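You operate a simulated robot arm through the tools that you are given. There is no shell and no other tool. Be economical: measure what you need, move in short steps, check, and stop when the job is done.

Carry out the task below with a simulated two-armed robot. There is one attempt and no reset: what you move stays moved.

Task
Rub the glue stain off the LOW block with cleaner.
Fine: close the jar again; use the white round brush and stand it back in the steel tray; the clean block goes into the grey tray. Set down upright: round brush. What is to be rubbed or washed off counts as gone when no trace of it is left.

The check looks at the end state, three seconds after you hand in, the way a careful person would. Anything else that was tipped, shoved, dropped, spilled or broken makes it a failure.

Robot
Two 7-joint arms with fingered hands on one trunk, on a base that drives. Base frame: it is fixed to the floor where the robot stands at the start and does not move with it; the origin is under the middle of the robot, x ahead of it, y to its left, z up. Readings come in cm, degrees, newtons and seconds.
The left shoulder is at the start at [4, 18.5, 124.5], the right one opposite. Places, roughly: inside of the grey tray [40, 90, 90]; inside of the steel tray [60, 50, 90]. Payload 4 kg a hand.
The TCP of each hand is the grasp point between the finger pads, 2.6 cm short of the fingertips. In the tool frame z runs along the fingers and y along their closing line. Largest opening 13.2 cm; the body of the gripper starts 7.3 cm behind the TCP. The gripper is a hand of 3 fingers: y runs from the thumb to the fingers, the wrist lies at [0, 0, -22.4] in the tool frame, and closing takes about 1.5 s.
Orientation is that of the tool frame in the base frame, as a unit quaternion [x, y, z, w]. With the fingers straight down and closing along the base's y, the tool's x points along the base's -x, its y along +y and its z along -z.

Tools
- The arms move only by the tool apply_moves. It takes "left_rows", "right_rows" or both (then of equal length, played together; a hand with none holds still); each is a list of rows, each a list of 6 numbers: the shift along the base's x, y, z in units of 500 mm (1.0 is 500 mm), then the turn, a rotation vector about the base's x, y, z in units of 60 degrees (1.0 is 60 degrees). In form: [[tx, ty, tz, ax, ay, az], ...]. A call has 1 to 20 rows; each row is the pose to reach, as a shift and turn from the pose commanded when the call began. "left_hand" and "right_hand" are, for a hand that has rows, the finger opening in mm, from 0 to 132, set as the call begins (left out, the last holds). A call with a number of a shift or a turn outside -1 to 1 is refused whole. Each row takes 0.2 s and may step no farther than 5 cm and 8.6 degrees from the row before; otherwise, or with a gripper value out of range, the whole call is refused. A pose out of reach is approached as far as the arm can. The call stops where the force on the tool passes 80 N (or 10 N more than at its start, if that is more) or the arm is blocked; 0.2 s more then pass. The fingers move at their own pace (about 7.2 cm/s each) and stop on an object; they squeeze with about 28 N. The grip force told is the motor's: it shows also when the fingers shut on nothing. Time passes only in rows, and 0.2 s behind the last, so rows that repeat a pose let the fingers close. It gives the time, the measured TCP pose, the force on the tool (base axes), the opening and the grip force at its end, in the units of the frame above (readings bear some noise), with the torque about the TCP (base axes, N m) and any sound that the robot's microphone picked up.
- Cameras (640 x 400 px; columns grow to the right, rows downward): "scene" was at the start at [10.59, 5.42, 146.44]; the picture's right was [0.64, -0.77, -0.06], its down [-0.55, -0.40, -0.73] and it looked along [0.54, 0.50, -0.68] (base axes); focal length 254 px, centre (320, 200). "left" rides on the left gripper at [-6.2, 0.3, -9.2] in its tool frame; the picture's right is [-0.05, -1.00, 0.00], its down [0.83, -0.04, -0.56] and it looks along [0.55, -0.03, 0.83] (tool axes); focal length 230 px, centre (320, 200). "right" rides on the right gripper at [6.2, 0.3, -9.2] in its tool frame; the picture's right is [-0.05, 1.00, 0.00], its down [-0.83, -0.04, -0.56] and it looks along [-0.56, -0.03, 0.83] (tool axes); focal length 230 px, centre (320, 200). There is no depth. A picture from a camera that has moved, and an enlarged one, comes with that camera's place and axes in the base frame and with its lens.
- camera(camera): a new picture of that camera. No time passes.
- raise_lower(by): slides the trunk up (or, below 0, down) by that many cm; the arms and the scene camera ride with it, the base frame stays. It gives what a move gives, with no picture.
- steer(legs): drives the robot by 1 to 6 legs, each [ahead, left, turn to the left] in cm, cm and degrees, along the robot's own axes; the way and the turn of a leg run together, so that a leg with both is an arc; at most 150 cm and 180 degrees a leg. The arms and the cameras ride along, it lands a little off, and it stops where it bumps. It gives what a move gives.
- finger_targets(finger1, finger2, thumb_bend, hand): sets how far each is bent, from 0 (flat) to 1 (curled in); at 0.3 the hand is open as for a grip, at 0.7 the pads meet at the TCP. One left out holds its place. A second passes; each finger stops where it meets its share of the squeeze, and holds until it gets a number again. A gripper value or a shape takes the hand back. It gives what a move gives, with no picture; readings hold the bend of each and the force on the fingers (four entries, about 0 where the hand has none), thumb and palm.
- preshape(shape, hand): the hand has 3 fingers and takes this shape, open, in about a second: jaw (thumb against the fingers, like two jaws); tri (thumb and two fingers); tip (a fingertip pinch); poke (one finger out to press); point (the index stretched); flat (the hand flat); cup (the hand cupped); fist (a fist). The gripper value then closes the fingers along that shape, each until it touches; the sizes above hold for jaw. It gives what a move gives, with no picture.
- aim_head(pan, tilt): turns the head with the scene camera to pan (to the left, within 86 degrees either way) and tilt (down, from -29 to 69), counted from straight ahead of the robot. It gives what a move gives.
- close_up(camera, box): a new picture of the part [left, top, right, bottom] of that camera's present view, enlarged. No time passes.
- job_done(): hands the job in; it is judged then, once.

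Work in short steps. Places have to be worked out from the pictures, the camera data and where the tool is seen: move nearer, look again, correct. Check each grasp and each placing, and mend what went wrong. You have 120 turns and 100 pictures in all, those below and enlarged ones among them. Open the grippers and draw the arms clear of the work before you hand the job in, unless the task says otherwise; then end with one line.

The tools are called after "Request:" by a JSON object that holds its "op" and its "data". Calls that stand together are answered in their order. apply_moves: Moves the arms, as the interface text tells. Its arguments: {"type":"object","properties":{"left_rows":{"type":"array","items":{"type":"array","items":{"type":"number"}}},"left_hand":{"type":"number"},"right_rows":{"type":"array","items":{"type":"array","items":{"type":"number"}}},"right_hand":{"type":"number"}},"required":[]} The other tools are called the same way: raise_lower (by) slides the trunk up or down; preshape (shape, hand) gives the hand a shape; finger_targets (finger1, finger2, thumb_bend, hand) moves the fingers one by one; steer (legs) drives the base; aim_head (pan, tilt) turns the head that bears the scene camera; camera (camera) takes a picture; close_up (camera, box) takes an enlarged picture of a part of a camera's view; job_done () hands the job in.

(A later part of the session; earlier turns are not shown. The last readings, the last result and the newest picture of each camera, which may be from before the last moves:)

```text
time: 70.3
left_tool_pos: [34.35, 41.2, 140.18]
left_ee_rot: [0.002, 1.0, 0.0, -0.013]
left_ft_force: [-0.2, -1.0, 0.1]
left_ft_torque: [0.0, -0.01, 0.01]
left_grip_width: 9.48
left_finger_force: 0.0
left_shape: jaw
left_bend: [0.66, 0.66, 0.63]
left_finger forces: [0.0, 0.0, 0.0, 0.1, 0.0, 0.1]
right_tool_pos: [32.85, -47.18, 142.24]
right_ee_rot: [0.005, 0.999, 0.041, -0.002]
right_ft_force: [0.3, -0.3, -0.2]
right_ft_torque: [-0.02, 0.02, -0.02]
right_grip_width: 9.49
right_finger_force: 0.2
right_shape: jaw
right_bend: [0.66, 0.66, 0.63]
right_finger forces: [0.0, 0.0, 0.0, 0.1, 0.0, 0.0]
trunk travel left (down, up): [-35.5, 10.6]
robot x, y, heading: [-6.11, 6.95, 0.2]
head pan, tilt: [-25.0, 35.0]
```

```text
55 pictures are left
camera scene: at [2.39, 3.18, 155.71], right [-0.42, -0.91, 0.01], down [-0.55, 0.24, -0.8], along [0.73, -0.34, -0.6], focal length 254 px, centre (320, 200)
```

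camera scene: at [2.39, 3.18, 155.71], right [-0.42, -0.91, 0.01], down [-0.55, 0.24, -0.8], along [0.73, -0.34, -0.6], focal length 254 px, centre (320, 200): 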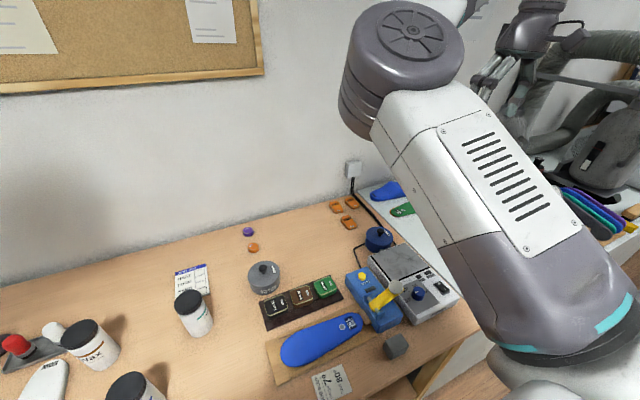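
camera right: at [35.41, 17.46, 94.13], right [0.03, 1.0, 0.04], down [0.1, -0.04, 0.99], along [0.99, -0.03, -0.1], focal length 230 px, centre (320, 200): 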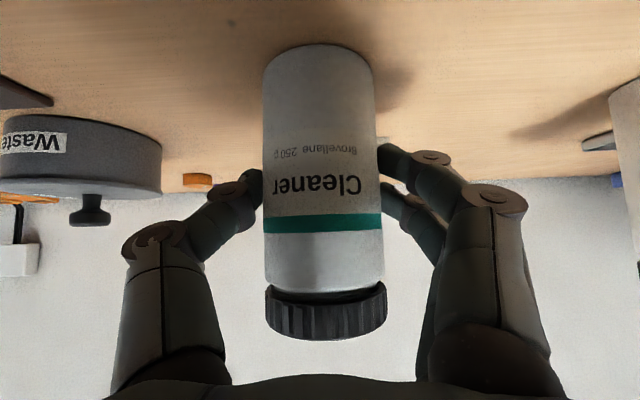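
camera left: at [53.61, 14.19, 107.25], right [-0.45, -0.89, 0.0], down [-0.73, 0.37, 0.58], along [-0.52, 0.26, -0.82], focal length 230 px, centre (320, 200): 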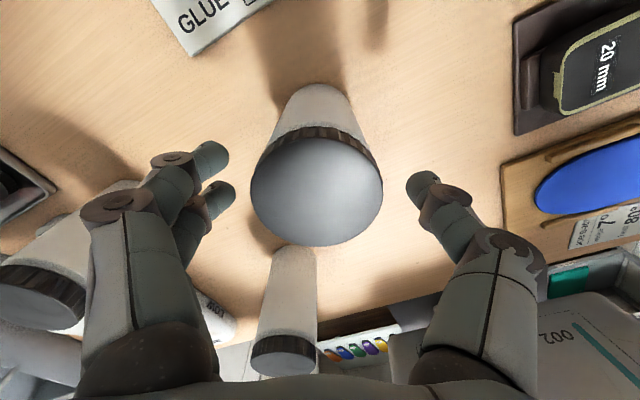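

Now with the trunk high, I'll lower the right hand so the forearm hangs down and bring it inward under the elbow.

Request:
{"op": "apply_moves", "data": {"right_rows": [[0.0, 0.02, -0.08, 0, 0, 0], [0.0, 0.04, -0.16, 0, 0, 0], [0.0, 0.08, -0.24, 0, 0, 0], [0.0, 0.12, -0.32, 0, 0, 0], [0.0, 0.18, -0.4, 0, 0, 0], [0.0, 0.25, -0.46, 0, 0, 0], [-0.02, 0.32, -0.5, 0, 0, 0], [-0.04, 0.39, -0.54, 0, 0, 0], [-0.06, 0.46, -0.56, 0, 0, 0], [-0.06, 0.53, -0.58, 0, 0, 0], [-0.06, 0.6, -0.6, 0, 0, 0], [-0.06, 0.66, -0.6, 0, 0, 0], [-0.06, 0.72, -0.6, 0, 0, 0]]}}

Request:
{"op": "camera", "data": {"camera": "scene"}}

```text
time: 73.1
left_tool_pos: [34.26, 41.09, 140.17]
left_ee_rot: [0.002, 1.0, -0.001, -0.012]
left_ft_force: [-0.2, -0.4, -0.3]
left_ft_torque: [-0.02, 0.0, 0.03]
left_grip_width: 9.48
left_finger_force: 0.0
left_shape: jaw
left_bend: [0.66, 0.66, 0.63]
left_finger forces: [0.0, 0.0, 0.0, 0.0, 0.0, 0.0]
right_tool_pos: [32.62, -40.66, 112.14]
right_ee_rot: [0.006, 0.999, 0.04, -0.001]
right_ft_force: [0.8, 0.3, 0.9]
right_ft_torque: [0.01, -0.04, 0.02]
right_grip_width: 9.49
right_finger_force: 0.1
right_shape: jaw
right_bend: [0.66, 0.66, 0.63]
right_finger forces: [0.0, 0.0, 0.1, 0.0, 0.0, 0.1]
right hand out of reach, approached as far as the arm can: row 5, 6, 7, 8, 9, 10, 11, 12, 13
trunk travel left (down, up): [-35.5, 10.6]
robot x, y, heading: [-5.86, 6.99, 0.1]
head pan, tilt: [-25.0, 35.0]
```

```text
54 pictures are left
camera scene: at [2.38, 3.18, 155.71], right [-0.42, -0.91, 0.01], down [-0.55, 0.24, -0.8], along [0.73, -0.34, -0.6], focal length 254 px, centre (320, 200)
```

scene: 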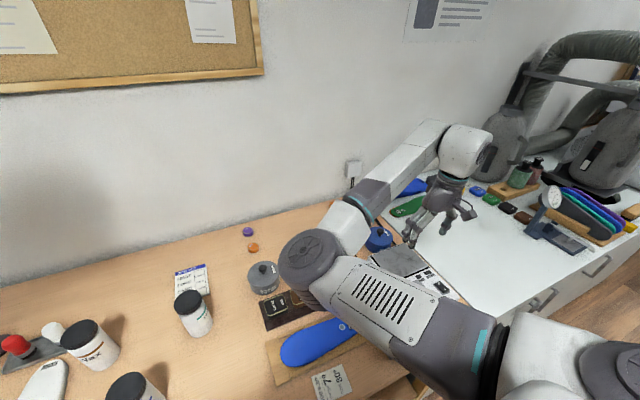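

The elbow is inside with the forearm pointing out. I'll back off the table for free room and bring the hand to a forward-pointing "forearms ahead" posture, so the elbow drops beside the body.

Request:
{"op": "steer", "data": {"legs": [[-24, 0, 0]]}}

Request:
{"op": "apply_moves", "data": {"right_rows": [[0.02, 0.01, 0.0, 0, -0.12, 0], [0.05, 0.02, 0.0, 0, -0.24, 0], [0.08, 0.04, 0.0, 0, -0.36, 0], [0.12, 0.07, 0.0, 0, -0.48, 0], [0.16, 0.1, 0.0, 0, -0.6, 0], [0.2, 0.13, 0.0, 0, -0.72, 0], [0.24, 0.16, 0.0, 0, -0.84, 0], [0.26, 0.2, 0.0, 0, -0.96, 0], [0.28, 0.24, 0.0, 0, -0.96, 0], [0.28, 0.28, 0.0, 0, -0.96, 0], [0.28, 0.32, 0.0, 0, -0.96, 0], [0.28, 0.36, 0.0, 0, -0.96, 0]]}}

Request:
{"op": "camera", "data": {"camera": "scene"}}

```text
time: 74.8
left_tool_pos: [10.55, 41.0, 140.12]
left_ee_rot: [0.002, 1.0, -0.001, -0.013]
left_ft_force: [0.9, 0.9, -0.3]
left_ft_torque: [0.0, 0.04, -0.01]
left_grip_width: 9.47
left_finger_force: 0.1
left_shape: jaw
left_bend: [0.66, 0.66, 0.63]
left_finger forces: [0.0, 0.0, 0.0, 0.0, 0.0, 0.1]
right_tool_pos: [8.83, -40.8, 112.22]
right_ee_rot: [0.005, 0.999, 0.04, -0.002]
right_ft_force: [-0.4, -0.5, 0.7]
right_ft_torque: [0.01, -0.01, 0.0]
right_grip_width: 9.51
right_finger_force: 0.0
right_shape: jaw
right_bend: [0.66, 0.66, 0.63]
right_finger forces: [0.1, 0.0, 0.1, 0.0, 0.1, 0.0]
trunk travel left (down, up): [-35.5, 10.6]
robot x, y, heading: [-30.23, 7.06, 0.4]
head pan, tilt: [-25.0, 35.0]
```

```text
time: 76.7
left_tool_pos: [10.12, 40.95, 140.23]
left_ee_rot: [0.001, 1.0, 0.0, -0.012]
left_ft_force: [0.9, -0.1, 0.0]
left_ft_torque: [-0.02, -0.03, -0.03]
left_grip_width: 9.48
left_finger_force: 0.0
left_shape: jaw
left_bend: [0.66, 0.66, 0.63]
left_finger forces: [0.0, 0.0, 0.1, 0.0, 0.0, 0.0]
right_tool_pos: [21.8, -36.33, 117.27]
right_ee_rot: [-0.021, 0.863, -0.036, 0.504]
right_ft_force: [0.2, -0.3, 0.9]
right_ft_torque: [0.0, -0.03, -0.03]
right_grip_width: 9.49
right_finger_force: 0.1
right_shape: jaw
right_bend: [0.66, 0.66, 0.63]
right_finger forces: [0.0, 0.0, 0.0, 0.1, 0.1, 0.0]
right hand out of reach, approached as far as the arm can: row 1, 2, 3, 4
trunk travel left (down, up): [-35.5, 10.6]
robot x, y, heading: [-29.77, 6.75, 0.5]
head pan, tilt: [-25.0, 35.0]
stopped in row 9 (right hand): the arm was blocked; the commanded pose is now the measured one
```

```text
53 pictures are left
camera scene: at [-21.64, 3.06, 155.72], right [-0.42, -0.91, 0.01], down [-0.55, 0.24, -0.8], along [0.73, -0.34, -0.6], focal length 254 px, centre (320, 200)
```

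scene: 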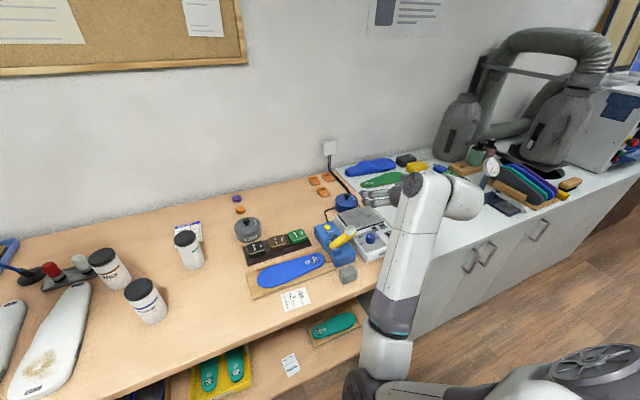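

The elbow has dropped below the shoulder. Now I'll bring the hand inward and down so that the forearm points forward and left, with the elbow outside.

Request:
{"op": "apply_moves", "data": {"right_rows": [[0.0, 0.04, -0.03, 0, 0, 0], [0.0, 0.08, -0.06, 0, 0, 0], [0.0, 0.13, -0.1, 0, 0, 0], [0.01, 0.18, -0.14, 0, 0, 0], [0.02, 0.23, -0.18, 0, 0, 0], [0.03, 0.29, -0.22, 0, 0, 0.03], [0.04, 0.35, -0.24, 0, 0, 0.06], [0.05, 0.41, -0.24, 0, 0, 0.1], [0.06, 0.47, -0.24, 0, 0, 0.14], [0.06, 0.53, -0.24, 0, 0, 0.18]]}}

Request:
{"op": "camera", "data": {"camera": "scene"}}

```text
time: 78.9
left_tool_pos: [10.41, 40.98, 140.03]
left_ee_rot: [0.002, 1.0, 0.0, -0.013]
left_ft_force: [0.2, -0.1, 0.1]
left_ft_torque: [0.03, -0.02, 0.02]
left_grip_width: 9.48
left_finger_force: 0.1
left_shape: jaw
left_bend: [0.66, 0.66, 0.63]
left_finger forces: [0.0, 0.0, 0.0, 0.0, 0.1, 0.0]
right_tool_pos: [24.9, -9.75, 105.2]
right_ee_rot: [-0.102, 0.858, 0.012, 0.504]
right_ft_force: [0.5, -0.2, 0.3]
right_ft_torque: [-0.02, -0.01, 0.04]
right_grip_width: 9.51
right_finger_force: 0.0
right_shape: jaw
right_bend: [0.66, 0.66, 0.63]
right_finger forces: [0.0, 0.0, 0.0, 0.0, 0.0, 0.0]
trunk travel left (down, up): [-35.5, 10.6]
robot x, y, heading: [-30.12, 6.93, 0.2]
head pan, tilt: [-25.0, 35.0]
```

```text
52 pictures are left
camera scene: at [-21.49, 3.07, 155.71], right [-0.42, -0.91, 0.01], down [-0.55, 0.24, -0.8], along [0.73, -0.34, -0.6], focal length 254 px, centre (320, 200)
```

scene: 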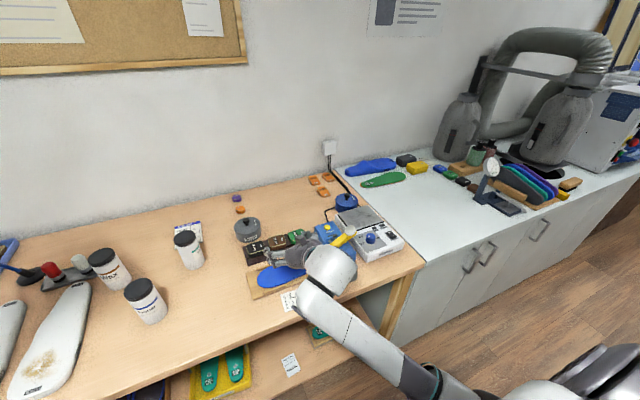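

The right arm is back in its good posture (elbow outside). I'll raise the hand 12 cm, lower the trunk 14 cm, and check the posture is kept.

Request:
{"op": "apply_moves", "data": {"right_rows": [[0.0, 0.0, 0.04, 0, 0, 0], [0.0, 0.0, 0.08, 0, 0, 0], [0.0, 0.0, 0.12, 0, 0, 0], [0.0, 0.0, 0.16, 0, 0, 0], [0.0, 0.0, 0.2, 0, 0, 0], [0.0, 0.0, 0.24, 0, 0, 0]]}}

Request:
{"op": "raise_lower", "data": {"by": -14}}

Request:
{"op": "camera", "data": {"camera": "scene"}}

```text
time: 80.3
left_tool_pos: [10.33, 40.94, 140.17]
left_ee_rot: [0.002, 1.0, -0.001, -0.013]
left_ft_force: [-0.4, 0.0, -0.9]
left_ft_torque: [0.01, -0.02, -0.01]
left_grip_width: 9.47
left_finger_force: 0.0
left_shape: jaw
left_bend: [0.66, 0.66, 0.63]
left_finger forces: [0.0, 0.0, 0.0, 0.1, 0.0, 0.1]
right_tool_pos: [25.03, -9.84, 117.21]
right_ee_rot: [-0.102, 0.858, 0.012, 0.504]
right_ft_force: [-0.5, -0.4, -0.3]
right_ft_torque: [-0.03, -0.01, 0.02]
right_grip_width: 9.51
right_finger_force: 0.0
right_shape: jaw
right_bend: [0.66, 0.66, 0.63]
right_finger forces: [0.1, 0.0, 0.0, 0.0, 0.1, 0.0]
trunk travel left (down, up): [-35.5, 10.6]
robot x, y, heading: [-29.99, 7.07, 0.6]
head pan, tilt: [-25.0, 35.0]
```

```text
time: 82.0
left_tool_pos: [10.17, 40.97, 126.14]
left_ee_rot: [0.002, 1.0, -0.001, -0.014]
left_ft_force: [-0.5, 0.6, -0.2]
left_ft_torque: [0.01, 0.02, 0.0]
left_grip_width: 9.49
left_finger_force: 0.0
left_shape: jaw
left_bend: [0.66, 0.66, 0.63]
left_finger forces: [0.0, 0.0, 0.0, 0.1, 0.0, 0.0]
right_tool_pos: [24.99, -9.82, 103.35]
right_ee_rot: [-0.102, 0.857, 0.012, 0.505]
right_ft_force: [0.3, -0.9, 0.1]
right_ft_torque: [-0.03, -0.01, 0.03]
right_grip_width: 9.5
right_finger_force: 0.0
right_shape: jaw
right_bend: [0.66, 0.66, 0.63]
right_finger forces: [0.0, 0.0, 0.0, 0.1, 0.0, 0.1]
trunk travel left (down, up): [-21.5, 24.6]
robot x, y, heading: [-30.07, 6.69, 0.5]
head pan, tilt: [-25.0, 35.0]
```

```text
51 pictures are left
camera scene: at [-14.6, 3.07, 139.9], right [-0.41, -0.91, 0.07], down [-0.64, 0.24, -0.73], along [0.65, -0.34, -0.68], focal length 254 px, centre (320, 200)
```

scene: 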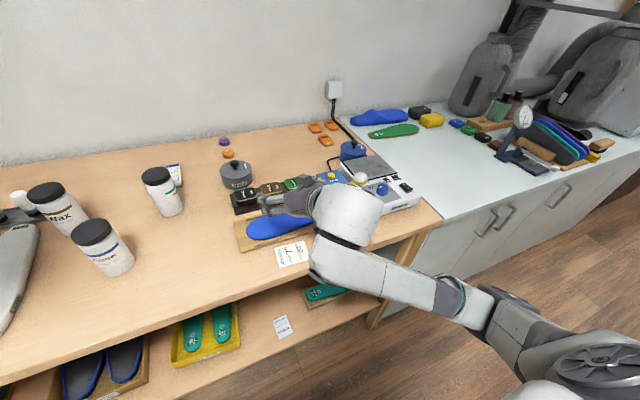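

The posture holds: elbow outside, forearm above the table. Raising the hand slightly and driving forward 30 cm to face the jar again.

Request:
{"op": "apply_moves", "data": {"right_rows": [[0.0, 0.02, 0.03, 0, 0, 0], [0.0, 0.06, 0.06, 0, 0, 0.03], [-0.02, 0.11, 0.07, 0, 0, 0.06], [-0.06, 0.16, 0.07, 0, 0, 0.1], [-0.1, 0.21, 0.07, 0, 0, 0.14]]}}

Request:
{"op": "steer", "data": {"legs": [[29, 0, 0]]}}

Request:
{"op": "aim_head", "data": {"pan": 0, "tilt": 42}}

Request:
{"op": "camera", "data": {"camera": "scene"}}

```text
time: 83.2
left_tool_pos: [10.32, 41.21, 126.11]
left_ee_rot: [0.002, 1.0, -0.001, -0.013]
left_ft_force: [0.7, -0.3, 0.5]
left_ft_torque: [-0.02, -0.03, 0.02]
left_grip_width: 9.45
left_finger_force: 0.0
left_shape: jaw
left_bend: [0.66, 0.66, 0.63]
left_finger forces: [0.0, 0.1, 0.1, 0.0, 0.0, 0.0]
right_tool_pos: [20.02, 0.85, 106.84]
right_ee_rot: [-0.165, 0.848, 0.048, 0.502]
right_ft_force: [-0.4, 0.1, 0.1]
right_ft_torque: [-0.02, -0.02, -0.02]
right_grip_width: 9.49
right_finger_force: 0.0
right_shape: jaw
right_bend: [0.66, 0.66, 0.63]
right_finger forces: [0.0, 0.0, 0.0, 0.1, 0.0, 0.0]
trunk travel left (down, up): [-21.5, 24.6]
robot x, y, heading: [-30.13, 6.82, 0.6]
head pan, tilt: [-25.0, 35.0]
```

```text
time: 84.8
left_tool_pos: [31.65, 41.45, 126.16]
left_ee_rot: [0.005, 1.0, -0.002, -0.011]
left_ft_force: [-0.6, -0.2, 0.9]
left_ft_torque: [0.01, 0.0, 0.02]
left_grip_width: 9.48
left_finger_force: 0.1
left_shape: jaw
left_bend: [0.66, 0.66, 0.63]
left_finger forces: [0.0, 0.0, 0.0, 0.1, 0.0, 0.0]
right_tool_pos: [40.8, 0.83, 106.14]
right_ee_rot: [-0.164, 0.851, 0.043, 0.496]
right_ft_force: [-0.7, -0.7, 0.0]
right_ft_torque: [0.01, 0.0, 0.01]
right_grip_width: 9.5
right_finger_force: 0.1
right_shape: jaw
right_bend: [0.66, 0.66, 0.63]
right_finger forces: [0.0, 0.1, 0.1, 0.0, 0.0, 0.0]
trunk travel left (down, up): [-21.5, 24.6]
robot x, y, heading: [-8.46, 6.9, -0.1]
head pan, tilt: [-25.0, 35.0]
stopped in leg 1: the robot was blocked; the commanded pose is now the measured one
```

```text
time: 85.7
left_tool_pos: [31.51, 41.53, 126.17]
left_ee_rot: [0.006, 1.0, -0.002, -0.011]
left_ft_force: [-0.5, -0.3, 0.8]
left_ft_torque: [-0.01, 0.04, 0.0]
left_grip_width: 9.47
left_finger_force: 0.2
left_shape: jaw
left_bend: [0.66, 0.66, 0.63]
left_finger forces: [0.0, 0.0, 0.0, 0.0, 0.0, 0.1]
right_tool_pos: [40.84, 0.84, 106.19]
right_ee_rot: [-0.165, 0.851, 0.043, 0.496]
right_ft_force: [0.2, -0.6, -0.9]
right_ft_torque: [0.01, -0.01, -0.02]
right_grip_width: 9.51
right_finger_force: 0.1
right_shape: jaw
right_bend: [0.66, 0.66, 0.63]
right_finger forces: [0.0, 0.0, 0.0, 0.1, 0.0, 0.1]
trunk travel left (down, up): [-21.5, 24.6]
robot x, y, heading: [-8.55, 6.88, 0.0]
head pan, tilt: [0.0, 42.0]
```

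```text
50 pictures are left
camera scene: at [6.39, 7.48, 138.92], right [0.0, -1.0, 0.01], down [-0.77, 0.0, -0.64], along [0.64, -0.01, -0.77], focal length 254 px, centre (320, 200)
```

scene: 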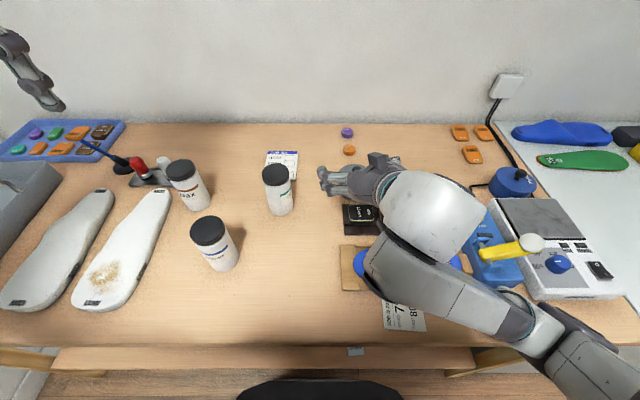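

The right elbow touched the table edge at this trunk height, so the robot stopped. I'll back off a little, raise the trunk to its original height (where it fitted before), and come in again.

Request:
{"op": "steer", "data": {"legs": [[-5, 0, 0]]}}

Request:
{"op": "raise_lower", "data": {"by": 7}}

Request:
{"op": "steer", "data": {"legs": [[17, 0, 0]]}}

Request:
{"op": "camera", "data": {"camera": "scene"}}

```text
time: 86.6
left_tool_pos: [27.7, 40.74, 125.82]
left_ee_rot: [0.006, 1.0, 0.0, -0.017]
left_ft_force: [0.8, 0.6, 0.4]
left_ft_torque: [0.03, 0.05, -0.02]
left_grip_width: 9.46
left_finger_force: 0.1
left_shape: jaw
left_bend: [0.66, 0.66, 0.63]
left_finger forces: [0.1, 0.0, 0.0, 0.0, 0.1, 0.1]
right_tool_pos: [36.69, 0.38, 105.52]
right_ee_rot: [-0.164, 0.854, 0.048, 0.492]
right_ft_force: [-0.1, -0.1, 0.5]
right_ft_torque: [0.04, 0.04, -0.01]
right_grip_width: 9.49
right_finger_force: 0.1
right_shape: jaw
right_bend: [0.66, 0.66, 0.63]
right_finger forces: [0.0, 0.1, 0.0, 0.1, 0.1, 0.0]
trunk travel left (down, up): [-21.5, 24.6]
robot x, y, heading: [-13.36, 6.86, -0.2]
head pan, tilt: [0.0, 42.0]
```

```text
time: 87.7
left_tool_pos: [27.69, 40.88, 132.94]
left_ee_rot: [0.006, 1.0, -0.001, -0.015]
left_ft_force: [-0.8, 0.1, 0.0]
left_ft_torque: [0.01, 0.02, -0.01]
left_grip_width: 9.48
left_finger_force: 0.1
left_shape: jaw
left_bend: [0.66, 0.66, 0.63]
left_finger forces: [0.1, 0.0, 0.0, 0.1, 0.0, 0.0]
right_tool_pos: [36.68, 0.41, 112.57]
right_ee_rot: [-0.162, 0.854, 0.045, 0.493]
right_ft_force: [-0.4, 0.4, 0.4]
right_ft_torque: [0.01, 0.02, 0.01]
right_grip_width: 9.49
right_finger_force: 0.0
right_shape: jaw
right_bend: [0.66, 0.66, 0.63]
right_finger forces: [0.0, 0.1, 0.0, 0.0, 0.1, 0.1]
trunk travel left (down, up): [-28.5, 17.6]
robot x, y, heading: [-13.97, 6.64, -0.2]
head pan, tilt: [0.0, 42.0]
```

```text
time: 89.3
left_tool_pos: [44.66, 40.67, 133.0]
left_ee_rot: [0.007, 1.0, -0.001, -0.015]
left_ft_force: [-0.8, 0.3, -0.1]
left_ft_torque: [-0.02, 0.0, -0.02]
left_grip_width: 9.47
left_finger_force: 0.0
left_shape: jaw
left_bend: [0.66, 0.66, 0.63]
left_finger forces: [0.0, 0.0, 0.0, 0.0, 0.1, 0.1]
right_tool_pos: [53.32, 0.19, 112.43]
right_ee_rot: [-0.161, 0.856, 0.043, 0.489]
right_ft_force: [0.3, 0.0, 0.2]
right_ft_torque: [0.02, -0.01, -0.02]
right_grip_width: 9.5
right_finger_force: 0.1
right_shape: jaw
right_bend: [0.66, 0.66, 0.63]
right_finger forces: [0.1, 0.0, 0.1, 0.1, 0.0, 0.0]
trunk travel left (down, up): [-28.5, 17.6]
robot x, y, heading: [3.28, 6.96, -0.4]
head pan, tilt: [0.0, 42.0]
stopped in leg 1: the robot was blocked; the commanded pose is now the measured one
```

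```text
49 pictures are left
camera scene: at [15.29, 6.83, 146.96], right [-0.01, -1.0, 0.0], down [-0.73, 0.0, -0.69], along [0.69, 0.0, -0.73], focal length 254 px, centre (320, 200)
```

scene: 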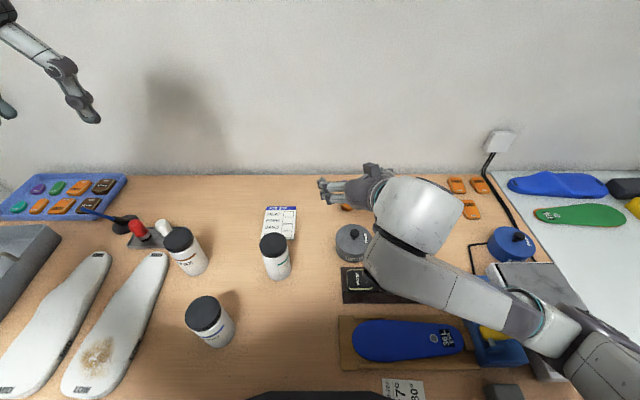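

Blocked again at x 3.3, possibly by the elbow near the devices. I'll back off 3 cm and look at the devices on the right.

Request:
{"op": "steer", "data": {"legs": [[-3, 0, 0.4]]}}

Request:
{"op": "aim_head", "data": {"pan": -40, "tilt": 48}}

Request:
{"op": "camera", "data": {"camera": "scene"}}

```text
time: 90.1
left_tool_pos: [41.99, 40.94, 132.72]
left_ee_rot: [0.004, 1.0, 0.0, -0.018]
left_ft_force: [-0.1, -0.4, -1.0]
left_ft_torque: [-0.02, 0.04, 0.05]
left_grip_width: 9.47
left_finger_force: 0.0
left_shape: jaw
left_bend: [0.66, 0.66, 0.63]
left_finger forces: [0.0, 0.1, 0.1, 0.0, 0.1, 0.1]
right_tool_pos: [50.93, 0.56, 112.08]
right_ee_rot: [-0.164, 0.856, 0.047, 0.488]
right_ft_force: [-1.0, 0.4, -0.2]
right_ft_torque: [-0.01, 0.03, 0.0]
right_grip_width: 9.47
right_finger_force: 0.1
right_shape: jaw
right_bend: [0.66, 0.66, 0.63]
right_finger forces: [0.0, 0.0, 0.0, 0.0, 0.0, 0.0]
trunk travel left (down, up): [-28.5, 17.6]
robot x, y, heading: [0.58, 7.12, -0.0]
head pan, tilt: [0.0, 42.0]
```

```text
time: 91.2
left_tool_pos: [41.5, 40.94, 132.98]
left_ee_rot: [0.004, 1.0, 0.0, -0.016]
left_ft_force: [0.1, -0.4, 0.0]
left_ft_torque: [0.02, 0.01, 0.02]
left_grip_width: 9.5
left_finger_force: 0.0
left_shape: jaw
left_bend: [0.66, 0.66, 0.63]
left_finger forces: [0.1, 0.0, 0.0, 0.1, 0.0, 0.0]
right_tool_pos: [50.42, 0.51, 112.39]
right_ee_rot: [-0.164, 0.855, 0.046, 0.489]
right_ft_force: [0.3, 0.8, 0.4]
right_ft_torque: [-0.02, 0.01, -0.01]
right_grip_width: 9.49
right_finger_force: 0.0
right_shape: jaw
right_bend: [0.66, 0.66, 0.63]
right_finger forces: [0.0, 0.0, 0.0, 0.0, 0.1, 0.0]
trunk travel left (down, up): [-28.5, 17.6]
robot x, y, heading: [0.45, 7.11, 0.0]
head pan, tilt: [-40.0, 48.0]
```

```text
48 pictures are left
camera scene: at [10.09, 1.78, 146.3], right [-0.64, -0.77, 0.05], down [-0.62, 0.48, -0.62], along [0.45, -0.43, -0.78], focal length 254 px, centre (320, 200)
```

scene: 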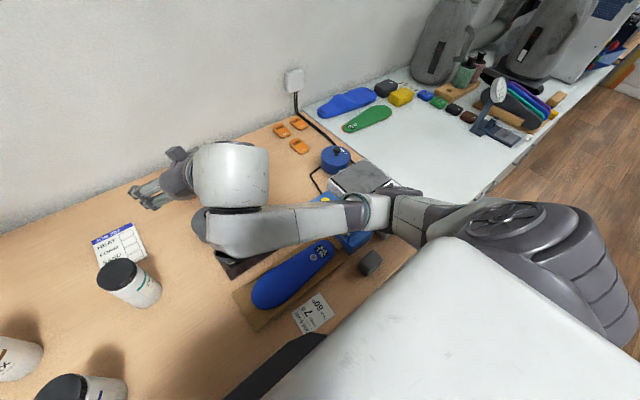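

The devices look in place. Now moving the right hand left to above the jar, turning 24° more to the left.

Request:
{"op": "apply_moves", "data": {"right_rows": [[-0.012, 0.04, 0.0, 0, 0, 0.06], [-0.024, 0.09, 0.0, 0, 0, 0.12], [-0.036, 0.14, 0.0, 0, 0, 0.19], [-0.048, 0.2, -0.02, 0, 0, 0.26], [-0.06, 0.26, -0.04, 0, 0, 0.33], [-0.07, 0.32, -0.06, 0, 0, 0.4], [-0.07, 0.32, -0.068, 0, 0, 0.4]]}}

Request:
{"op": "camera", "data": {"camera": "scene"}}

Request:
{"op": "camera", "data": {"camera": "right"}}

```text
time: 92.8
left_tool_pos: [41.33, 40.99, 132.98]
left_ee_rot: [0.003, 1.0, 0.0, -0.017]
left_ft_force: [1.0, -0.4, -0.7]
left_ft_torque: [-0.04, 0.02, 0.01]
left_grip_width: 9.46
left_finger_force: 0.1
left_shape: jaw
left_bend: [0.66, 0.66, 0.63]
left_finger forces: [0.1, 0.0, 0.0, 0.0, 0.0, 0.0]
right_tool_pos: [46.95, 16.49, 108.98]
right_ee_rot: [-0.339, 0.803, 0.146, 0.469]
right_ft_force: [-0.6, -0.3, 0.0]
right_ft_torque: [0.0, 0.01, 0.0]
right_grip_width: 9.47
right_finger_force: 0.2
right_shape: jaw
right_bend: [0.66, 0.66, 0.63]
right_finger forces: [0.1, 0.0, 0.1, 0.0, 0.1, 0.0]
trunk travel left (down, up): [-28.5, 17.6]
robot x, y, heading: [0.86, 7.07, 0.2]
head pan, tilt: [-40.0, 48.0]
```

```text
47 pictures are left
camera scene: at [9.97, 1.73, 146.31], right [-0.64, -0.77, 0.05], down [-0.62, 0.48, -0.62], along [0.45, -0.43, -0.78], focal length 254 px, centre (320, 200)
```

scene: 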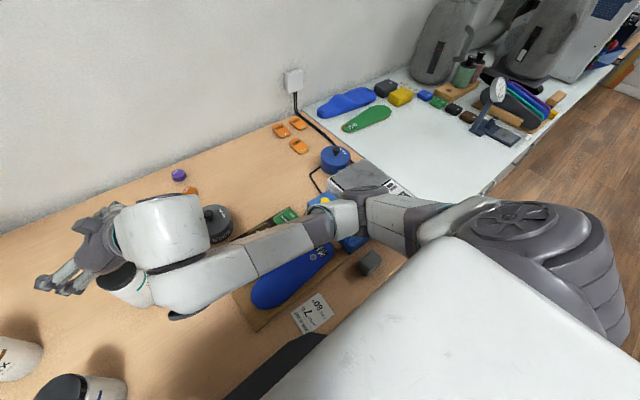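

```text
46 pictures are left
camera right: at [38.59, 9.32, 108.52], right [-0.66, 0.75, -0.04], down [-0.06, 0.0, 1.0], along [0.75, 0.66, 0.04], focal length 230 px, centre (320, 200)
```

right: 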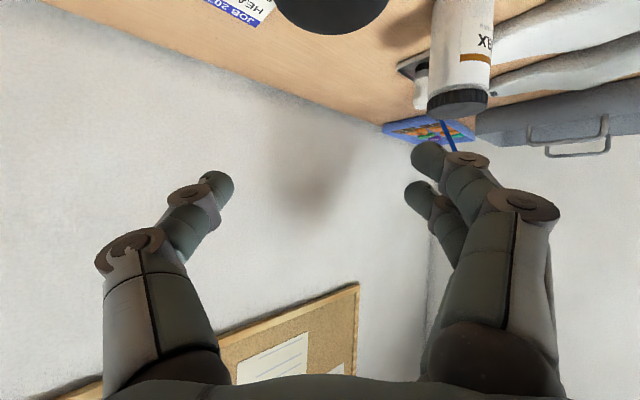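

The lid sits centrally between the fingers. Descending around the jar and closing on its body.

Request:
{"op": "apply_moves", "data": {"right_rows": [[0, 0, -0.06, 0, 0, 0], [0, 0, -0.12, 0, 0, 0], [0, 0, -0.18, 0, 0, 0], [0, 0, -0.24, 0, 0, 0], [0.002, 0.002, -0.29, 0, 0, 0], [0.004, 0.003, -0.33, 0, 0, 0], [0.004, 0.003, -0.33, 0, 0, 0]]}}

Request:
{"op": "apply_moves", "data": {"right_rows": [[0, 0, 0, 0, 0, 0], [0, 0, 0, 0, 0, 0], [0, 0, 0, 0, 0, 0], [0, 0, 0, 0, 0, 0], [0, 0, 0, 0, 0, 0], [0, 0, 0, 0, 0, 0], [0, 0, 0, 0, 0, 0]], "right_hand": 30}}

Request:
{"op": "camera", "data": {"camera": "right"}}

```text
time: 94.4
left_tool_pos: [41.34, 40.9, 132.84]
left_ee_rot: [0.004, 1.0, 0.0, -0.016]
left_ft_force: [-0.1, 0.2, -0.1]
left_ft_torque: [-0.01, -0.02, 0.0]
left_grip_width: 9.47
left_finger_force: 0.0
left_shape: jaw
left_bend: [0.66, 0.66, 0.63]
left_finger forces: [0.0, 0.0, 0.0, 0.1, 0.0, 0.0]
right_tool_pos: [47.23, 16.72, 92.51]
right_ee_rot: [-0.339, 0.802, 0.147, 0.469]
right_ft_force: [0.5, -0.6, -0.9]
right_ft_torque: [-0.01, -0.03, 0.0]
right_grip_width: 9.51
right_finger_force: 0.2
right_shape: jaw
right_bend: [0.66, 0.66, 0.63]
right_finger forces: [0.0, 0.1, 0.0, 0.0, 0.1, 0.0]
trunk travel left (down, up): [-28.5, 17.6]
robot x, y, heading: [0.21, 6.76, 0.3]
head pan, tilt: [-40.0, 48.0]
```

```text
time: 96.0
left_tool_pos: [41.31, 40.93, 132.95]
left_ee_rot: [0.004, 1.0, 0.0, -0.016]
left_ft_force: [0.5, -0.2, -0.3]
left_ft_torque: [0.01, 0.01, 0.01]
left_grip_width: 9.47
left_finger_force: 0.1
left_shape: jaw
left_bend: [0.66, 0.66, 0.63]
left_finger forces: [0.1, 0.0, 0.1, 0.0, 0.0, 0.0]
right_tool_pos: [47.12, 16.73, 92.46]
right_ee_rot: [-0.339, 0.803, 0.147, 0.468]
right_ft_force: [0.0, 1.2, -0.4]
right_ft_torque: [0.05, 0.08, -0.01]
right_grip_width: 5.25
right_finger_force: 28.7
right_shape: jaw
right_bend: [0.73, 0.73, 0.7]
right_finger forces: [13.0, 12.7, 0.0, 0.1, 25.2, 0.0]
trunk travel left (down, up): [-28.5, 17.6]
robot x, y, heading: [0.3, 7.18, 0.2]
head pan, tilt: [-40.0, 48.0]
```

```text
45 pictures are left
camera right: at [38.82, 9.5, 92.04], right [-0.66, 0.75, -0.04], down [-0.06, 0.0, 1.0], along [0.75, 0.66, 0.04], focal length 230 px, centre (320, 200)
```

right: 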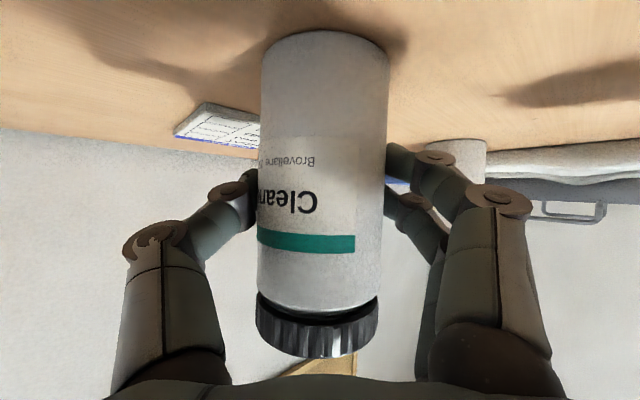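

The jar body is held firmly by the right hand. Now the left hand to above the lid.

Request:
{"op": "apply_moves", "data": {"left_rows": [[0.02, -0.05, -0.06, 0, 0, -0.06], [0.04, -0.11, -0.12, 0, 0, -0.12], [0.06, -0.17, -0.18, 0, 0, -0.19], [0.08, -0.23, -0.24, 0, 0, -0.26], [0.1, -0.3, -0.3, 0, 0, -0.32], [0.11, -0.37, -0.36, 0, 0, -0.38], [0.12, -0.43, -0.42, 0, 0, -0.44], [0.122, -0.478, -0.47, 0, 0, -0.5], [0.122, -0.478, -0.48, 0, 0, -0.5]]}}

Request:
{"op": "camera", "data": {"camera": "left"}}

```text
time: 98.0
left_tool_pos: [47.54, 16.99, 109.08]
left_ee_rot: [0.263, 0.965, 0.004, -0.014]
left_ft_force: [0.3, 0.2, -0.7]
left_ft_torque: [-0.03, -0.01, 0.04]
left_grip_width: 9.49
left_finger_force: 0.1
left_shape: jaw
left_bend: [0.66, 0.66, 0.63]
left_finger forces: [0.0, 0.0, 0.1, 0.1, 0.0, 0.0]
right_tool_pos: [47.2, 16.73, 92.55]
right_ee_rot: [-0.339, 0.802, 0.147, 0.469]
right_ft_force: [0.8, 0.0, 0.2]
right_ft_torque: [-0.02, 0.0, -0.03]
right_grip_width: 5.25
right_finger_force: 28.3
right_shape: jaw
right_bend: [0.73, 0.73, 0.7]
right_finger forces: [12.8, 12.4, 0.1, 0.0, 26.5, 0.1]
trunk travel left (down, up): [-28.5, 17.6]
robot x, y, heading: [0.57, 7.38, -0.1]
head pan, tilt: [-40.0, 48.0]
```

```text
44 pictures are left
camera left: at [53.16, 13.99, 117.96], right [-0.46, -0.89, 0.0], down [-0.72, 0.38, 0.58], along [-0.51, 0.27, -0.81], focal length 230 px, centre (320, 200)
```

left: 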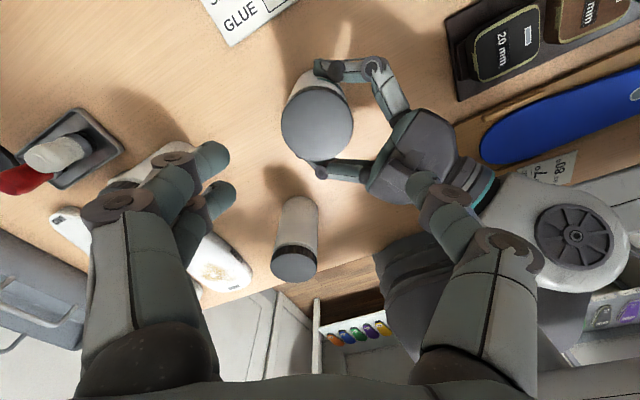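

The left hand reaches. To keep its thumb clear of the right hand I'll turn it to yaw ≈ +5° first, then descend to the lid and grip.

Request:
{"op": "apply_moves", "data": {"left_rows": [[0.002, 0, 0, 0, 0, 0.13], [0.002, 0, 0, 0, 0, 0.26], [0.002, 0, 0, 0, 0, 0.39], [0.002, 0, 0, 0, 0, 0.5], [0.002, 0, -0.05, 0, 0, 0.58], [0.002, 0, -0.1, 0, 0, 0.58], [0.002, 0, -0.15, 0, 0, 0.58], [0.002, 0, -0.19, 0, 0, 0.58], [0.002, 0, -0.214, 0, 0, 0.58], [0.002, 0, -0.214, 0, 0, 0.58]]}}

Request:
{"op": "camera", "data": {"camera": "left"}}

```text
time: 100.2
left_tool_pos: [47.58, 17.37, 98.49]
left_ee_rot: [-0.038, 0.999, -0.002, -0.014]
left_ft_force: [2.2, 2.2, 9.3]
left_ft_torque: [-0.54, -0.01, 0.12]
left_grip_width: 9.47
left_finger_force: 0.1
left_shape: jaw
left_bend: [0.66, 0.66, 0.63]
left_finger forces: [0.0, 0.1, 0.0, 0.1, 0.0, 0.0]
left hand out of reach, approached as far as the arm can: row 9, 10
right_tool_pos: [47.21, 16.61, 92.43]
right_ee_rot: [-0.339, 0.803, 0.146, 0.468]
right_ft_force: [0.1, -1.3, -1.1]
right_ft_torque: [0.7, -0.05, -0.13]
right_grip_width: 5.25
right_finger_force: 27.2
right_shape: jaw
right_bend: [0.73, 0.73, 0.7]
right_finger forces: [13.3, 12.9, 0.1, 0.1, 26.9, 0.1]
trunk travel left (down, up): [-28.5, 17.6]
robot x, y, heading: [0.54, 6.92, 0.1]
head pan, tilt: [-40.0, 48.0]
```

```text
43 pictures are left
camera left: at [53.9, 18.17, 107.55], right [0.13, -0.99, 0.0], down [-0.81, -0.1, 0.58], along [-0.57, -0.08, -0.82], focal length 230 px, centre (320, 200)
```

left: 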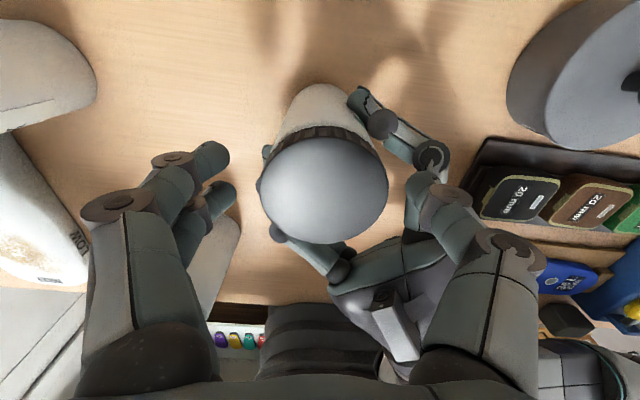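

The left thumb touches the right hand's knuckle. I'll lift 3 cm, turn another 30°, narrow the opening, and come down a bit higher on the lid.

Request:
{"op": "apply_moves", "data": {"left_rows": [[0, 0, 0.03, 0, 0, 0], [0, -0.006, 0.06, 0, 0, 0.1], [0, -0.006, 0.06, 0, 0, 0.2], [0, -0.006, 0.06, 0, 0, 0.32], [0, -0.006, 0.06, 0, 0, 0.44], [0, -0.006, 0.06, 0, 0, 0.5], [0, -0.006, 0.03, 0, 0, 0.5], [0, -0.006, 0.015, 0, 0, 0.5], [0, -0.006, 0.012, 0, 0, 0.5]], "left_hand": 78}}

Request:
{"op": "camera", "data": {"camera": "left"}}

```text
time: 102.2
left_tool_pos: [47.33, 17.13, 99.13]
left_ee_rot: [-0.295, 0.955, -0.006, -0.014]
left_ft_force: [0.1, 0.2, -0.1]
left_ft_torque: [0.05, -0.04, 0.0]
left_grip_width: 7.87
left_finger_force: 0.1
left_shape: jaw
left_bend: [0.71, 0.71, 0.7]
left_finger forces: [0.1, 0.1, 0.0, 0.0, 0.0, 0.1]
right_tool_pos: [47.09, 16.79, 92.45]
right_ee_rot: [-0.339, 0.803, 0.146, 0.468]
right_ft_force: [-0.4, 0.2, 0.6]
right_ft_torque: [0.03, 0.08, 0.0]
right_grip_width: 5.24
right_finger_force: 27.9
right_shape: jaw
right_bend: [0.73, 0.73, 0.7]
right_finger forces: [13.3, 12.8, 0.1, 0.0, 26.4, 0.0]
trunk travel left (down, up): [-28.5, 17.6]
robot x, y, heading: [0.73, 6.61, 0.1]
head pan, tilt: [-40.0, 48.0]
```

```text
42 pictures are left
camera left: at [52.58, 20.92, 108.04], right [0.61, -0.79, 0.0], down [-0.65, -0.49, 0.58], along [-0.46, -0.35, -0.81], focal length 230 px, centre (320, 200)
```

left: 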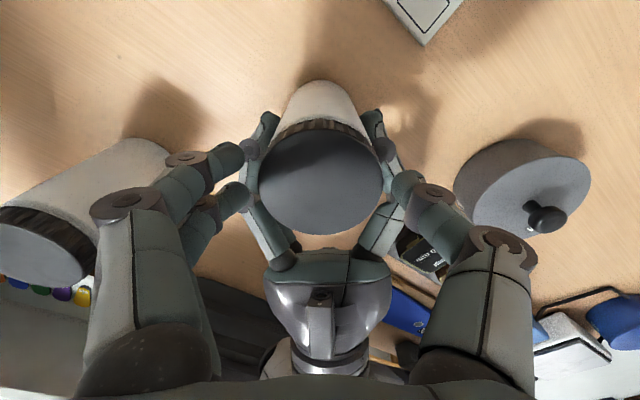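

Clean fit, no contact forces. Gripping the lid and twisting 40° counterclockwise while the right hand holds the body.

Request:
{"op": "apply_moves", "data": {"left_rows": [[0, 0, 0, 0, 0, 0], [0, 0, 0, 0, 0, 0], [0, 0, 0, 0, 0, 0], [0, 0, 0, 0, 0, 0], [0, 0, 0, 0, 0, 0], [0, 0, 0, 0, 0, 0.08], [0, 0, 0, 0, 0, 0.18], [0, 0, 0, 0, 0, 0.28], [0, 0, 0, 0, 0, 0.38], [0, 0, 0, 0, 0, 0.48], [0, 0, 0, 0, 0, 0.58], [0, 0, 0, 0, 0, 0.66]], "left_hand": 30}}

Request:
{"op": "camera", "data": {"camera": "left"}}

Request:
{"op": "camera", "data": {"camera": "right"}}

```text
time: 104.8
left_tool_pos: [47.46, 17.01, 99.07]
left_ee_rot: [-0.603, 0.798, -0.01, -0.013]
left_ft_force: [3.0, -5.1, 0.8]
left_ft_torque: [-0.11, -0.17, -0.08]
left_grip_width: 5.11
left_finger_force: 28.0
left_shape: jaw
left_bend: [0.73, 0.74, 0.7]
left_finger forces: [13.4, 12.3, 0.0, 0.1, 29.3, 0.0]
right_tool_pos: [47.09, 16.66, 92.52]
right_ee_rot: [-0.339, 0.803, 0.147, 0.469]
right_ft_force: [-2.1, 4.9, 1.4]
right_ft_torque: [-0.12, -0.08, 0.12]
right_grip_width: 5.27
right_finger_force: 27.5
right_shape: jaw
right_bend: [0.73, 0.73, 0.7]
right_finger forces: [15.4, 14.8, 0.0, 0.1, 25.0, 0.0]
trunk travel left (down, up): [-28.5, 17.6]
robot x, y, heading: [0.48, 6.72, 0.1]
head pan, tilt: [-40.0, 48.0]
```

```text
41 pictures are left
camera left: at [48.91, 23.28, 108.06], right [0.97, -0.22, 0.0], down [-0.18, -0.79, 0.58], along [-0.13, -0.57, -0.81], focal length 230 px, centre (320, 200)
```

left: 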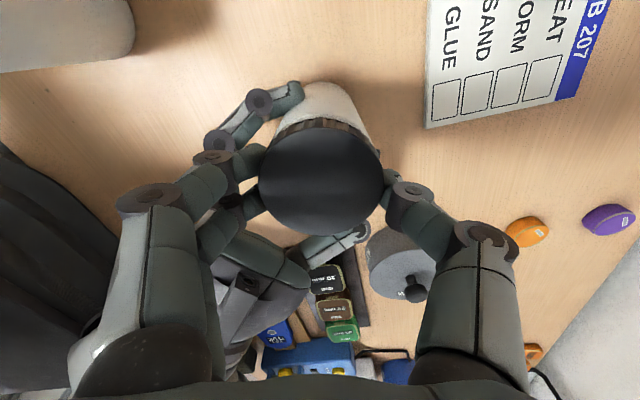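

```text
40 pictures are left
camera right: at [38.79, 9.51, 92.06], right [-0.66, 0.75, -0.04], down [-0.06, 0.0, 1.0], along [0.75, 0.66, 0.04], focal length 230 px, centre (320, 200)
```

right: 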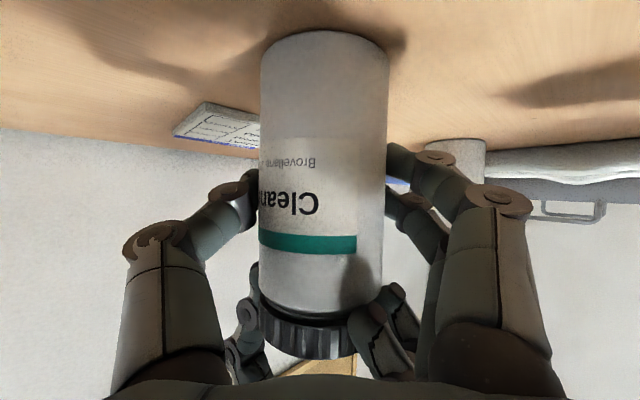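

The label stayed put while the lid turned, and the torque is now small. Trying to lift the lid gently.

Request:
{"op": "apply_moves", "data": {"left_rows": [[0, 0, 0.01, 0, 0, 0], [0, 0, 0.02, 0, 0, 0], [0, 0, 0.03, 0, 0, 0]]}}

Request:
{"op": "close_up", "data": {"camera": "right", "box": [200, 220, 440, 400]}}

```text
time: 105.6
left_tool_pos: [47.29, 17.23, 100.3]
left_ee_rot: [-0.602, 0.798, -0.006, -0.013]
left_ft_force: [6.7, -0.1, -36.0]
left_ft_torque: [-0.03, -0.15, -0.02]
left_grip_width: 4.97
left_finger_force: 27.4
left_shape: jaw
left_bend: [0.73, 0.73, 0.7]
left_finger forces: [12.1, 10.5, 0.1, 0.0, 25.4, 0.0]
right_tool_pos: [47.31, 16.8, 93.04]
right_ee_rot: [-0.338, 0.8, 0.148, 0.473]
right_ft_force: [-6.3, 0.6, 32.4]
right_ft_torque: [0.14, -0.33, -0.01]
right_grip_width: 5.3
right_finger_force: 28.6
right_shape: jaw
right_bend: [0.73, 0.73, 0.71]
right_finger forces: [16.1, 15.3, 0.0, 0.0, 28.7, 0.0]
trunk travel left (down, up): [-28.5, 17.6]
robot x, y, heading: [0.74, 6.82, 0.2]
head pan, tilt: [-40.0, 48.0]
```

```text
2.22 times, centred on (320, 310) of right
camera zoom: at [38.96, 9.61, 92.46], right [-0.66, 0.75, -0.04], down [-0.07, -0.01, 1.0], along [0.74, 0.67, 0.06], focal length 511 px, centre (320, -44)
```

zoom: 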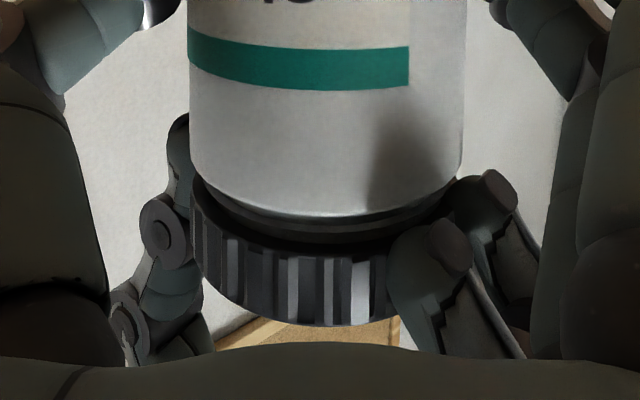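

Still threaded (36 N pull), so more turns are needed. Easing back down, releasing, and ratcheting the hand back 48° for another bite.

Request:
{"op": "apply_moves", "data": {"left_rows": [[0, 0, -0.015, 0, 0, 0], [0, 0, -0.027, 0, 0, 0], [0, 0, -0.027, 0, 0, 0], [0, 0, -0.027, 0, 0, 0], [0, 0, 0.03, 0, 0, 0], [0, 0, 0.03, 0, 0, -0.14], [0, 0, 0.03, 0, 0, -0.28], [0, 0, 0.03, 0, 0, -0.42], [0, 0, 0.03, 0, 0, -0.56], [0, 0, 0.03, 0, 0, -0.7], [0, 0, 0.03, 0, 0, -0.78], [0, 0, 0.0, 0, 0, -0.78], [0, 0, -0.024, 0, 0, -0.78], [0, 0, -0.024, 0, 0, -0.78]], "left_hand": 78}}

Request:
{"op": "apply_moves", "data": {"left_rows": [[0, 0, 0, 0, 0, 0], [0, 0, 0, 0, 0, 0], [0, 0, 0, 0, 0, 0], [0, 0, 0, 0, 0, 0], [0, 0, 0, 0, 0, 0], [0, 0, 0, 0, 0, 0.1], [0, 0, 0, 0, 0, 0.22], [0, 0, 0.001, 0, 0, 0.35], [0, 0, 0.001, 0, 0, 0.48], [0, 0, 0.002, 0, 0, 0.61], [0, 0, 0.002, 0, 0, 0.74], [0, 0, 0.003, 0, 0, 0.87], [0, 0, 0.003, 0, 0, 0.98]], "left_hand": 30}}

Request:
{"op": "close_up", "data": {"camera": "right", "box": [200, 220, 440, 400]}}

```text
time: 108.6
left_tool_pos: [47.48, 17.15, 99.18]
left_ee_rot: [-0.235, 0.972, -0.003, -0.015]
left_ft_force: [0.1, 0.0, 0.1]
left_ft_torque: [0.0, -0.01, 0.01]
left_grip_width: 7.76
left_finger_force: 0.0
left_shape: jaw
left_bend: [0.71, 0.71, 0.7]
left_finger forces: [0.0, 0.1, 0.0, 0.0, 0.0, 0.1]
right_tool_pos: [47.23, 16.66, 92.31]
right_ee_rot: [-0.338, 0.803, 0.146, 0.468]
right_ft_force: [-0.9, 0.0, -0.7]
right_ft_torque: [0.02, 0.09, 0.04]
right_grip_width: 5.26
right_finger_force: 27.9
right_shape: jaw
right_bend: [0.74, 0.74, 0.7]
right_finger forces: [14.4, 14.0, 0.0, 0.1, 28.5, 0.0]
trunk travel left (down, up): [-28.5, 17.6]
robot x, y, heading: [0.52, 6.92, -0.1]
head pan, tilt: [-40.0, 48.0]
```

```text
time: 111.4
left_tool_pos: [47.35, 17.05, 99.36]
left_ee_rot: [-0.683, 0.731, -0.01, -0.011]
left_ft_force: [4.8, -1.5, -3.9]
left_ft_torque: [-0.06, -0.28, -0.05]
left_grip_width: 5.15
left_finger_force: 28.2
left_shape: jaw
left_bend: [0.73, 0.73, 0.7]
left_finger forces: [13.1, 12.0, 0.0, 0.0, 29.6, 0.1]
right_tool_pos: [47.13, 16.75, 92.51]
right_ee_rot: [-0.338, 0.803, 0.146, 0.469]
right_ft_force: [-5.4, 1.6, 0.5]
right_ft_torque: [-0.02, -0.01, 0.06]
right_grip_width: 5.28
right_finger_force: 28.2
right_shape: jaw
right_bend: [0.74, 0.74, 0.7]
right_finger forces: [15.0, 14.5, 0.0, 0.0, 26.2, 0.0]
trunk travel left (down, up): [-28.5, 17.6]
robot x, y, heading: [0.52, 7.22, 0.1]
head pan, tilt: [-40.0, 48.0]
```

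```text
2.22 times, centred on (320, 310) of right
camera zoom: at [38.81, 9.51, 92.06], right [-0.66, 0.75, -0.04], down [-0.06, 0.0, 1.0], along [0.75, 0.66, 0.04], focal length 511 px, centre (320, -44)
```

zoom: 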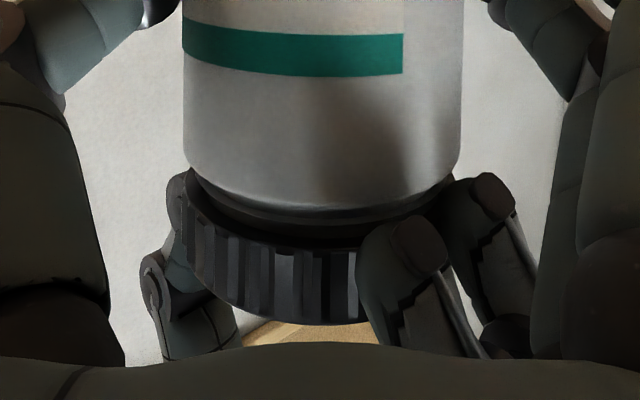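

About 100° turned so far. Testing the lift again by a small amount.

Request:
{"op": "apply_moves", "data": {"left_rows": [[0, 0, 0.008, 0, 0, 0], [0, 0, 0.016, 0, 0, 0]]}}

```text
time: 112.0
left_tool_pos: [47.33, 17.07, 99.97]
left_ee_rot: [-0.682, 0.731, -0.009, -0.011]
left_ft_force: [9.3, 0.9, -22.2]
left_ft_torque: [0.01, -0.49, -0.01]
left_grip_width: 5.06
left_finger_force: 27.7
left_shape: jaw
left_bend: [0.73, 0.73, 0.7]
left_finger forces: [12.2, 11.0, 0.0, 0.1, 29.9, 0.0]
right_tool_pos: [47.25, 16.88, 92.74]
right_ee_rot: [-0.338, 0.801, 0.148, 0.472]
right_ft_force: [-8.1, -1.5, 20.0]
right_ft_torque: [0.17, -0.15, 0.01]
right_grip_width: 5.29
right_finger_force: 27.8
right_shape: jaw
right_bend: [0.74, 0.74, 0.71]
right_finger forces: [15.9, 15.0, 0.1, 0.0, 27.7, 0.0]
trunk travel left (down, up): [-28.5, 17.6]
robot x, y, heading: [0.54, 7.03, 0.1]
head pan, tilt: [-40.0, 48.0]
```

Still threaded. Another ratchet cycle: release, turn back 62°, regrip and twist.

Request:
{"op": "apply_moves", "data": {"left_rows": [[0, 0, -0.012, 0, 0, 0], [0, 0, -0.012, 0, 0, 0], [0, 0, -0.012, 0, 0, 0], [0, 0, -0.012, 0, 0, 0], [0, 0, 0.045, 0, 0, 0], [0, 0, 0.045, 0, 0, -0.14], [0, 0, 0.045, 0, 0, -0.28], [0, 0, 0.045, 0, 0, -0.42], [0, 0, 0.045, 0, 0, -0.56], [0, 0, 0.045, 0, 0, -0.7], [0, 0, 0.045, 0, 0, -0.84], [0, 0, 0.045, 0, 0, -0.98], [0, 0, 0.015, 0, 0, -0.98], [0, 0, -0.013, 0, 0, -0.98], [0, 0, -0.013, 0, 0, -0.98]], "left_hand": 78}}

Request:
{"op": "apply_moves", "data": {"left_rows": [[0, 0, 0, 0, 0, 0], [0, 0, 0, 0, 0, 0], [0, 0, 0, 0, 0, 0], [0, 0, 0, 0, 0, 0], [0, 0, 0, 0, 0, 0], [0, 0, 0, 0, 0, 0.1], [0, 0, 0, 0, 0, 0.22], [0, 0, 0.001, 0, 0, 0.35], [0, 0, 0.001, 0, 0, 0.48], [0, 0, 0.002, 0, 0, 0.61], [0, 0, 0.002, 0, 0, 0.74], [0, 0, 0.003, 0, 0, 0.87], [0, 0, 0.003, 0, 0, 0.98], [0, 0, 0.01, 0, 0, 0.98], [0, 0, 0.016, 0, 0, 0.98]], "left_hand": 30}}

```text
time: 115.2
left_tool_pos: [47.48, 17.01, 99.72]
left_ee_rot: [-0.235, 0.972, -0.003, -0.015]
left_ft_force: [0.8, -0.1, 0.7]
left_ft_torque: [0.02, 0.01, -0.05]
left_grip_width: 7.77
left_finger_force: 0.1
left_shape: jaw
left_bend: [0.71, 0.71, 0.7]
left_finger forces: [0.0, 0.0, 0.0, 0.0, 0.0, 0.0]
right_tool_pos: [47.16, 16.62, 92.51]
right_ee_rot: [-0.339, 0.803, 0.147, 0.469]
right_ft_force: [-0.8, -0.4, -1.1]
right_ft_torque: [0.05, 0.11, -0.01]
right_grip_width: 5.27
right_finger_force: 28.4
right_shape: jaw
right_bend: [0.74, 0.74, 0.7]
right_finger forces: [14.0, 14.1, 0.1, 0.0, 28.1, 0.1]
trunk travel left (down, up): [-28.5, 17.6]
robot x, y, heading: [1.01, 7.07, 0.0]
head pan, tilt: [-40.0, 48.0]
```

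```text
time: 118.4
left_tool_pos: [47.4, 17.06, 100.33]
left_ee_rot: [-0.681, 0.732, -0.008, -0.011]
left_ft_force: [6.4, 0.0, -19.3]
left_ft_torque: [-0.02, -0.4, 0.02]
left_grip_width: 5.04
left_finger_force: 28.7
left_shape: jaw
left_bend: [0.73, 0.73, 0.7]
left_finger forces: [12.2, 11.7, 0.1, 0.0, 29.2, 0.1]
right_tool_pos: [47.17, 16.78, 92.74]
right_ee_rot: [-0.339, 0.801, 0.147, 0.471]
right_ft_force: [-6.6, -0.5, 16.0]
right_ft_torque: [0.08, -0.11, 0.04]
right_grip_width: 5.3
right_finger_force: 28.0
right_shape: jaw
right_bend: [0.74, 0.74, 0.71]
right_finger forces: [15.6, 15.0, 0.0, 0.0, 27.2, 0.1]
trunk travel left (down, up): [-28.5, 17.6]
robot x, y, heading: [0.8, 7.16, -0.1]
head pan, tilt: [-40.0, 48.0]
```

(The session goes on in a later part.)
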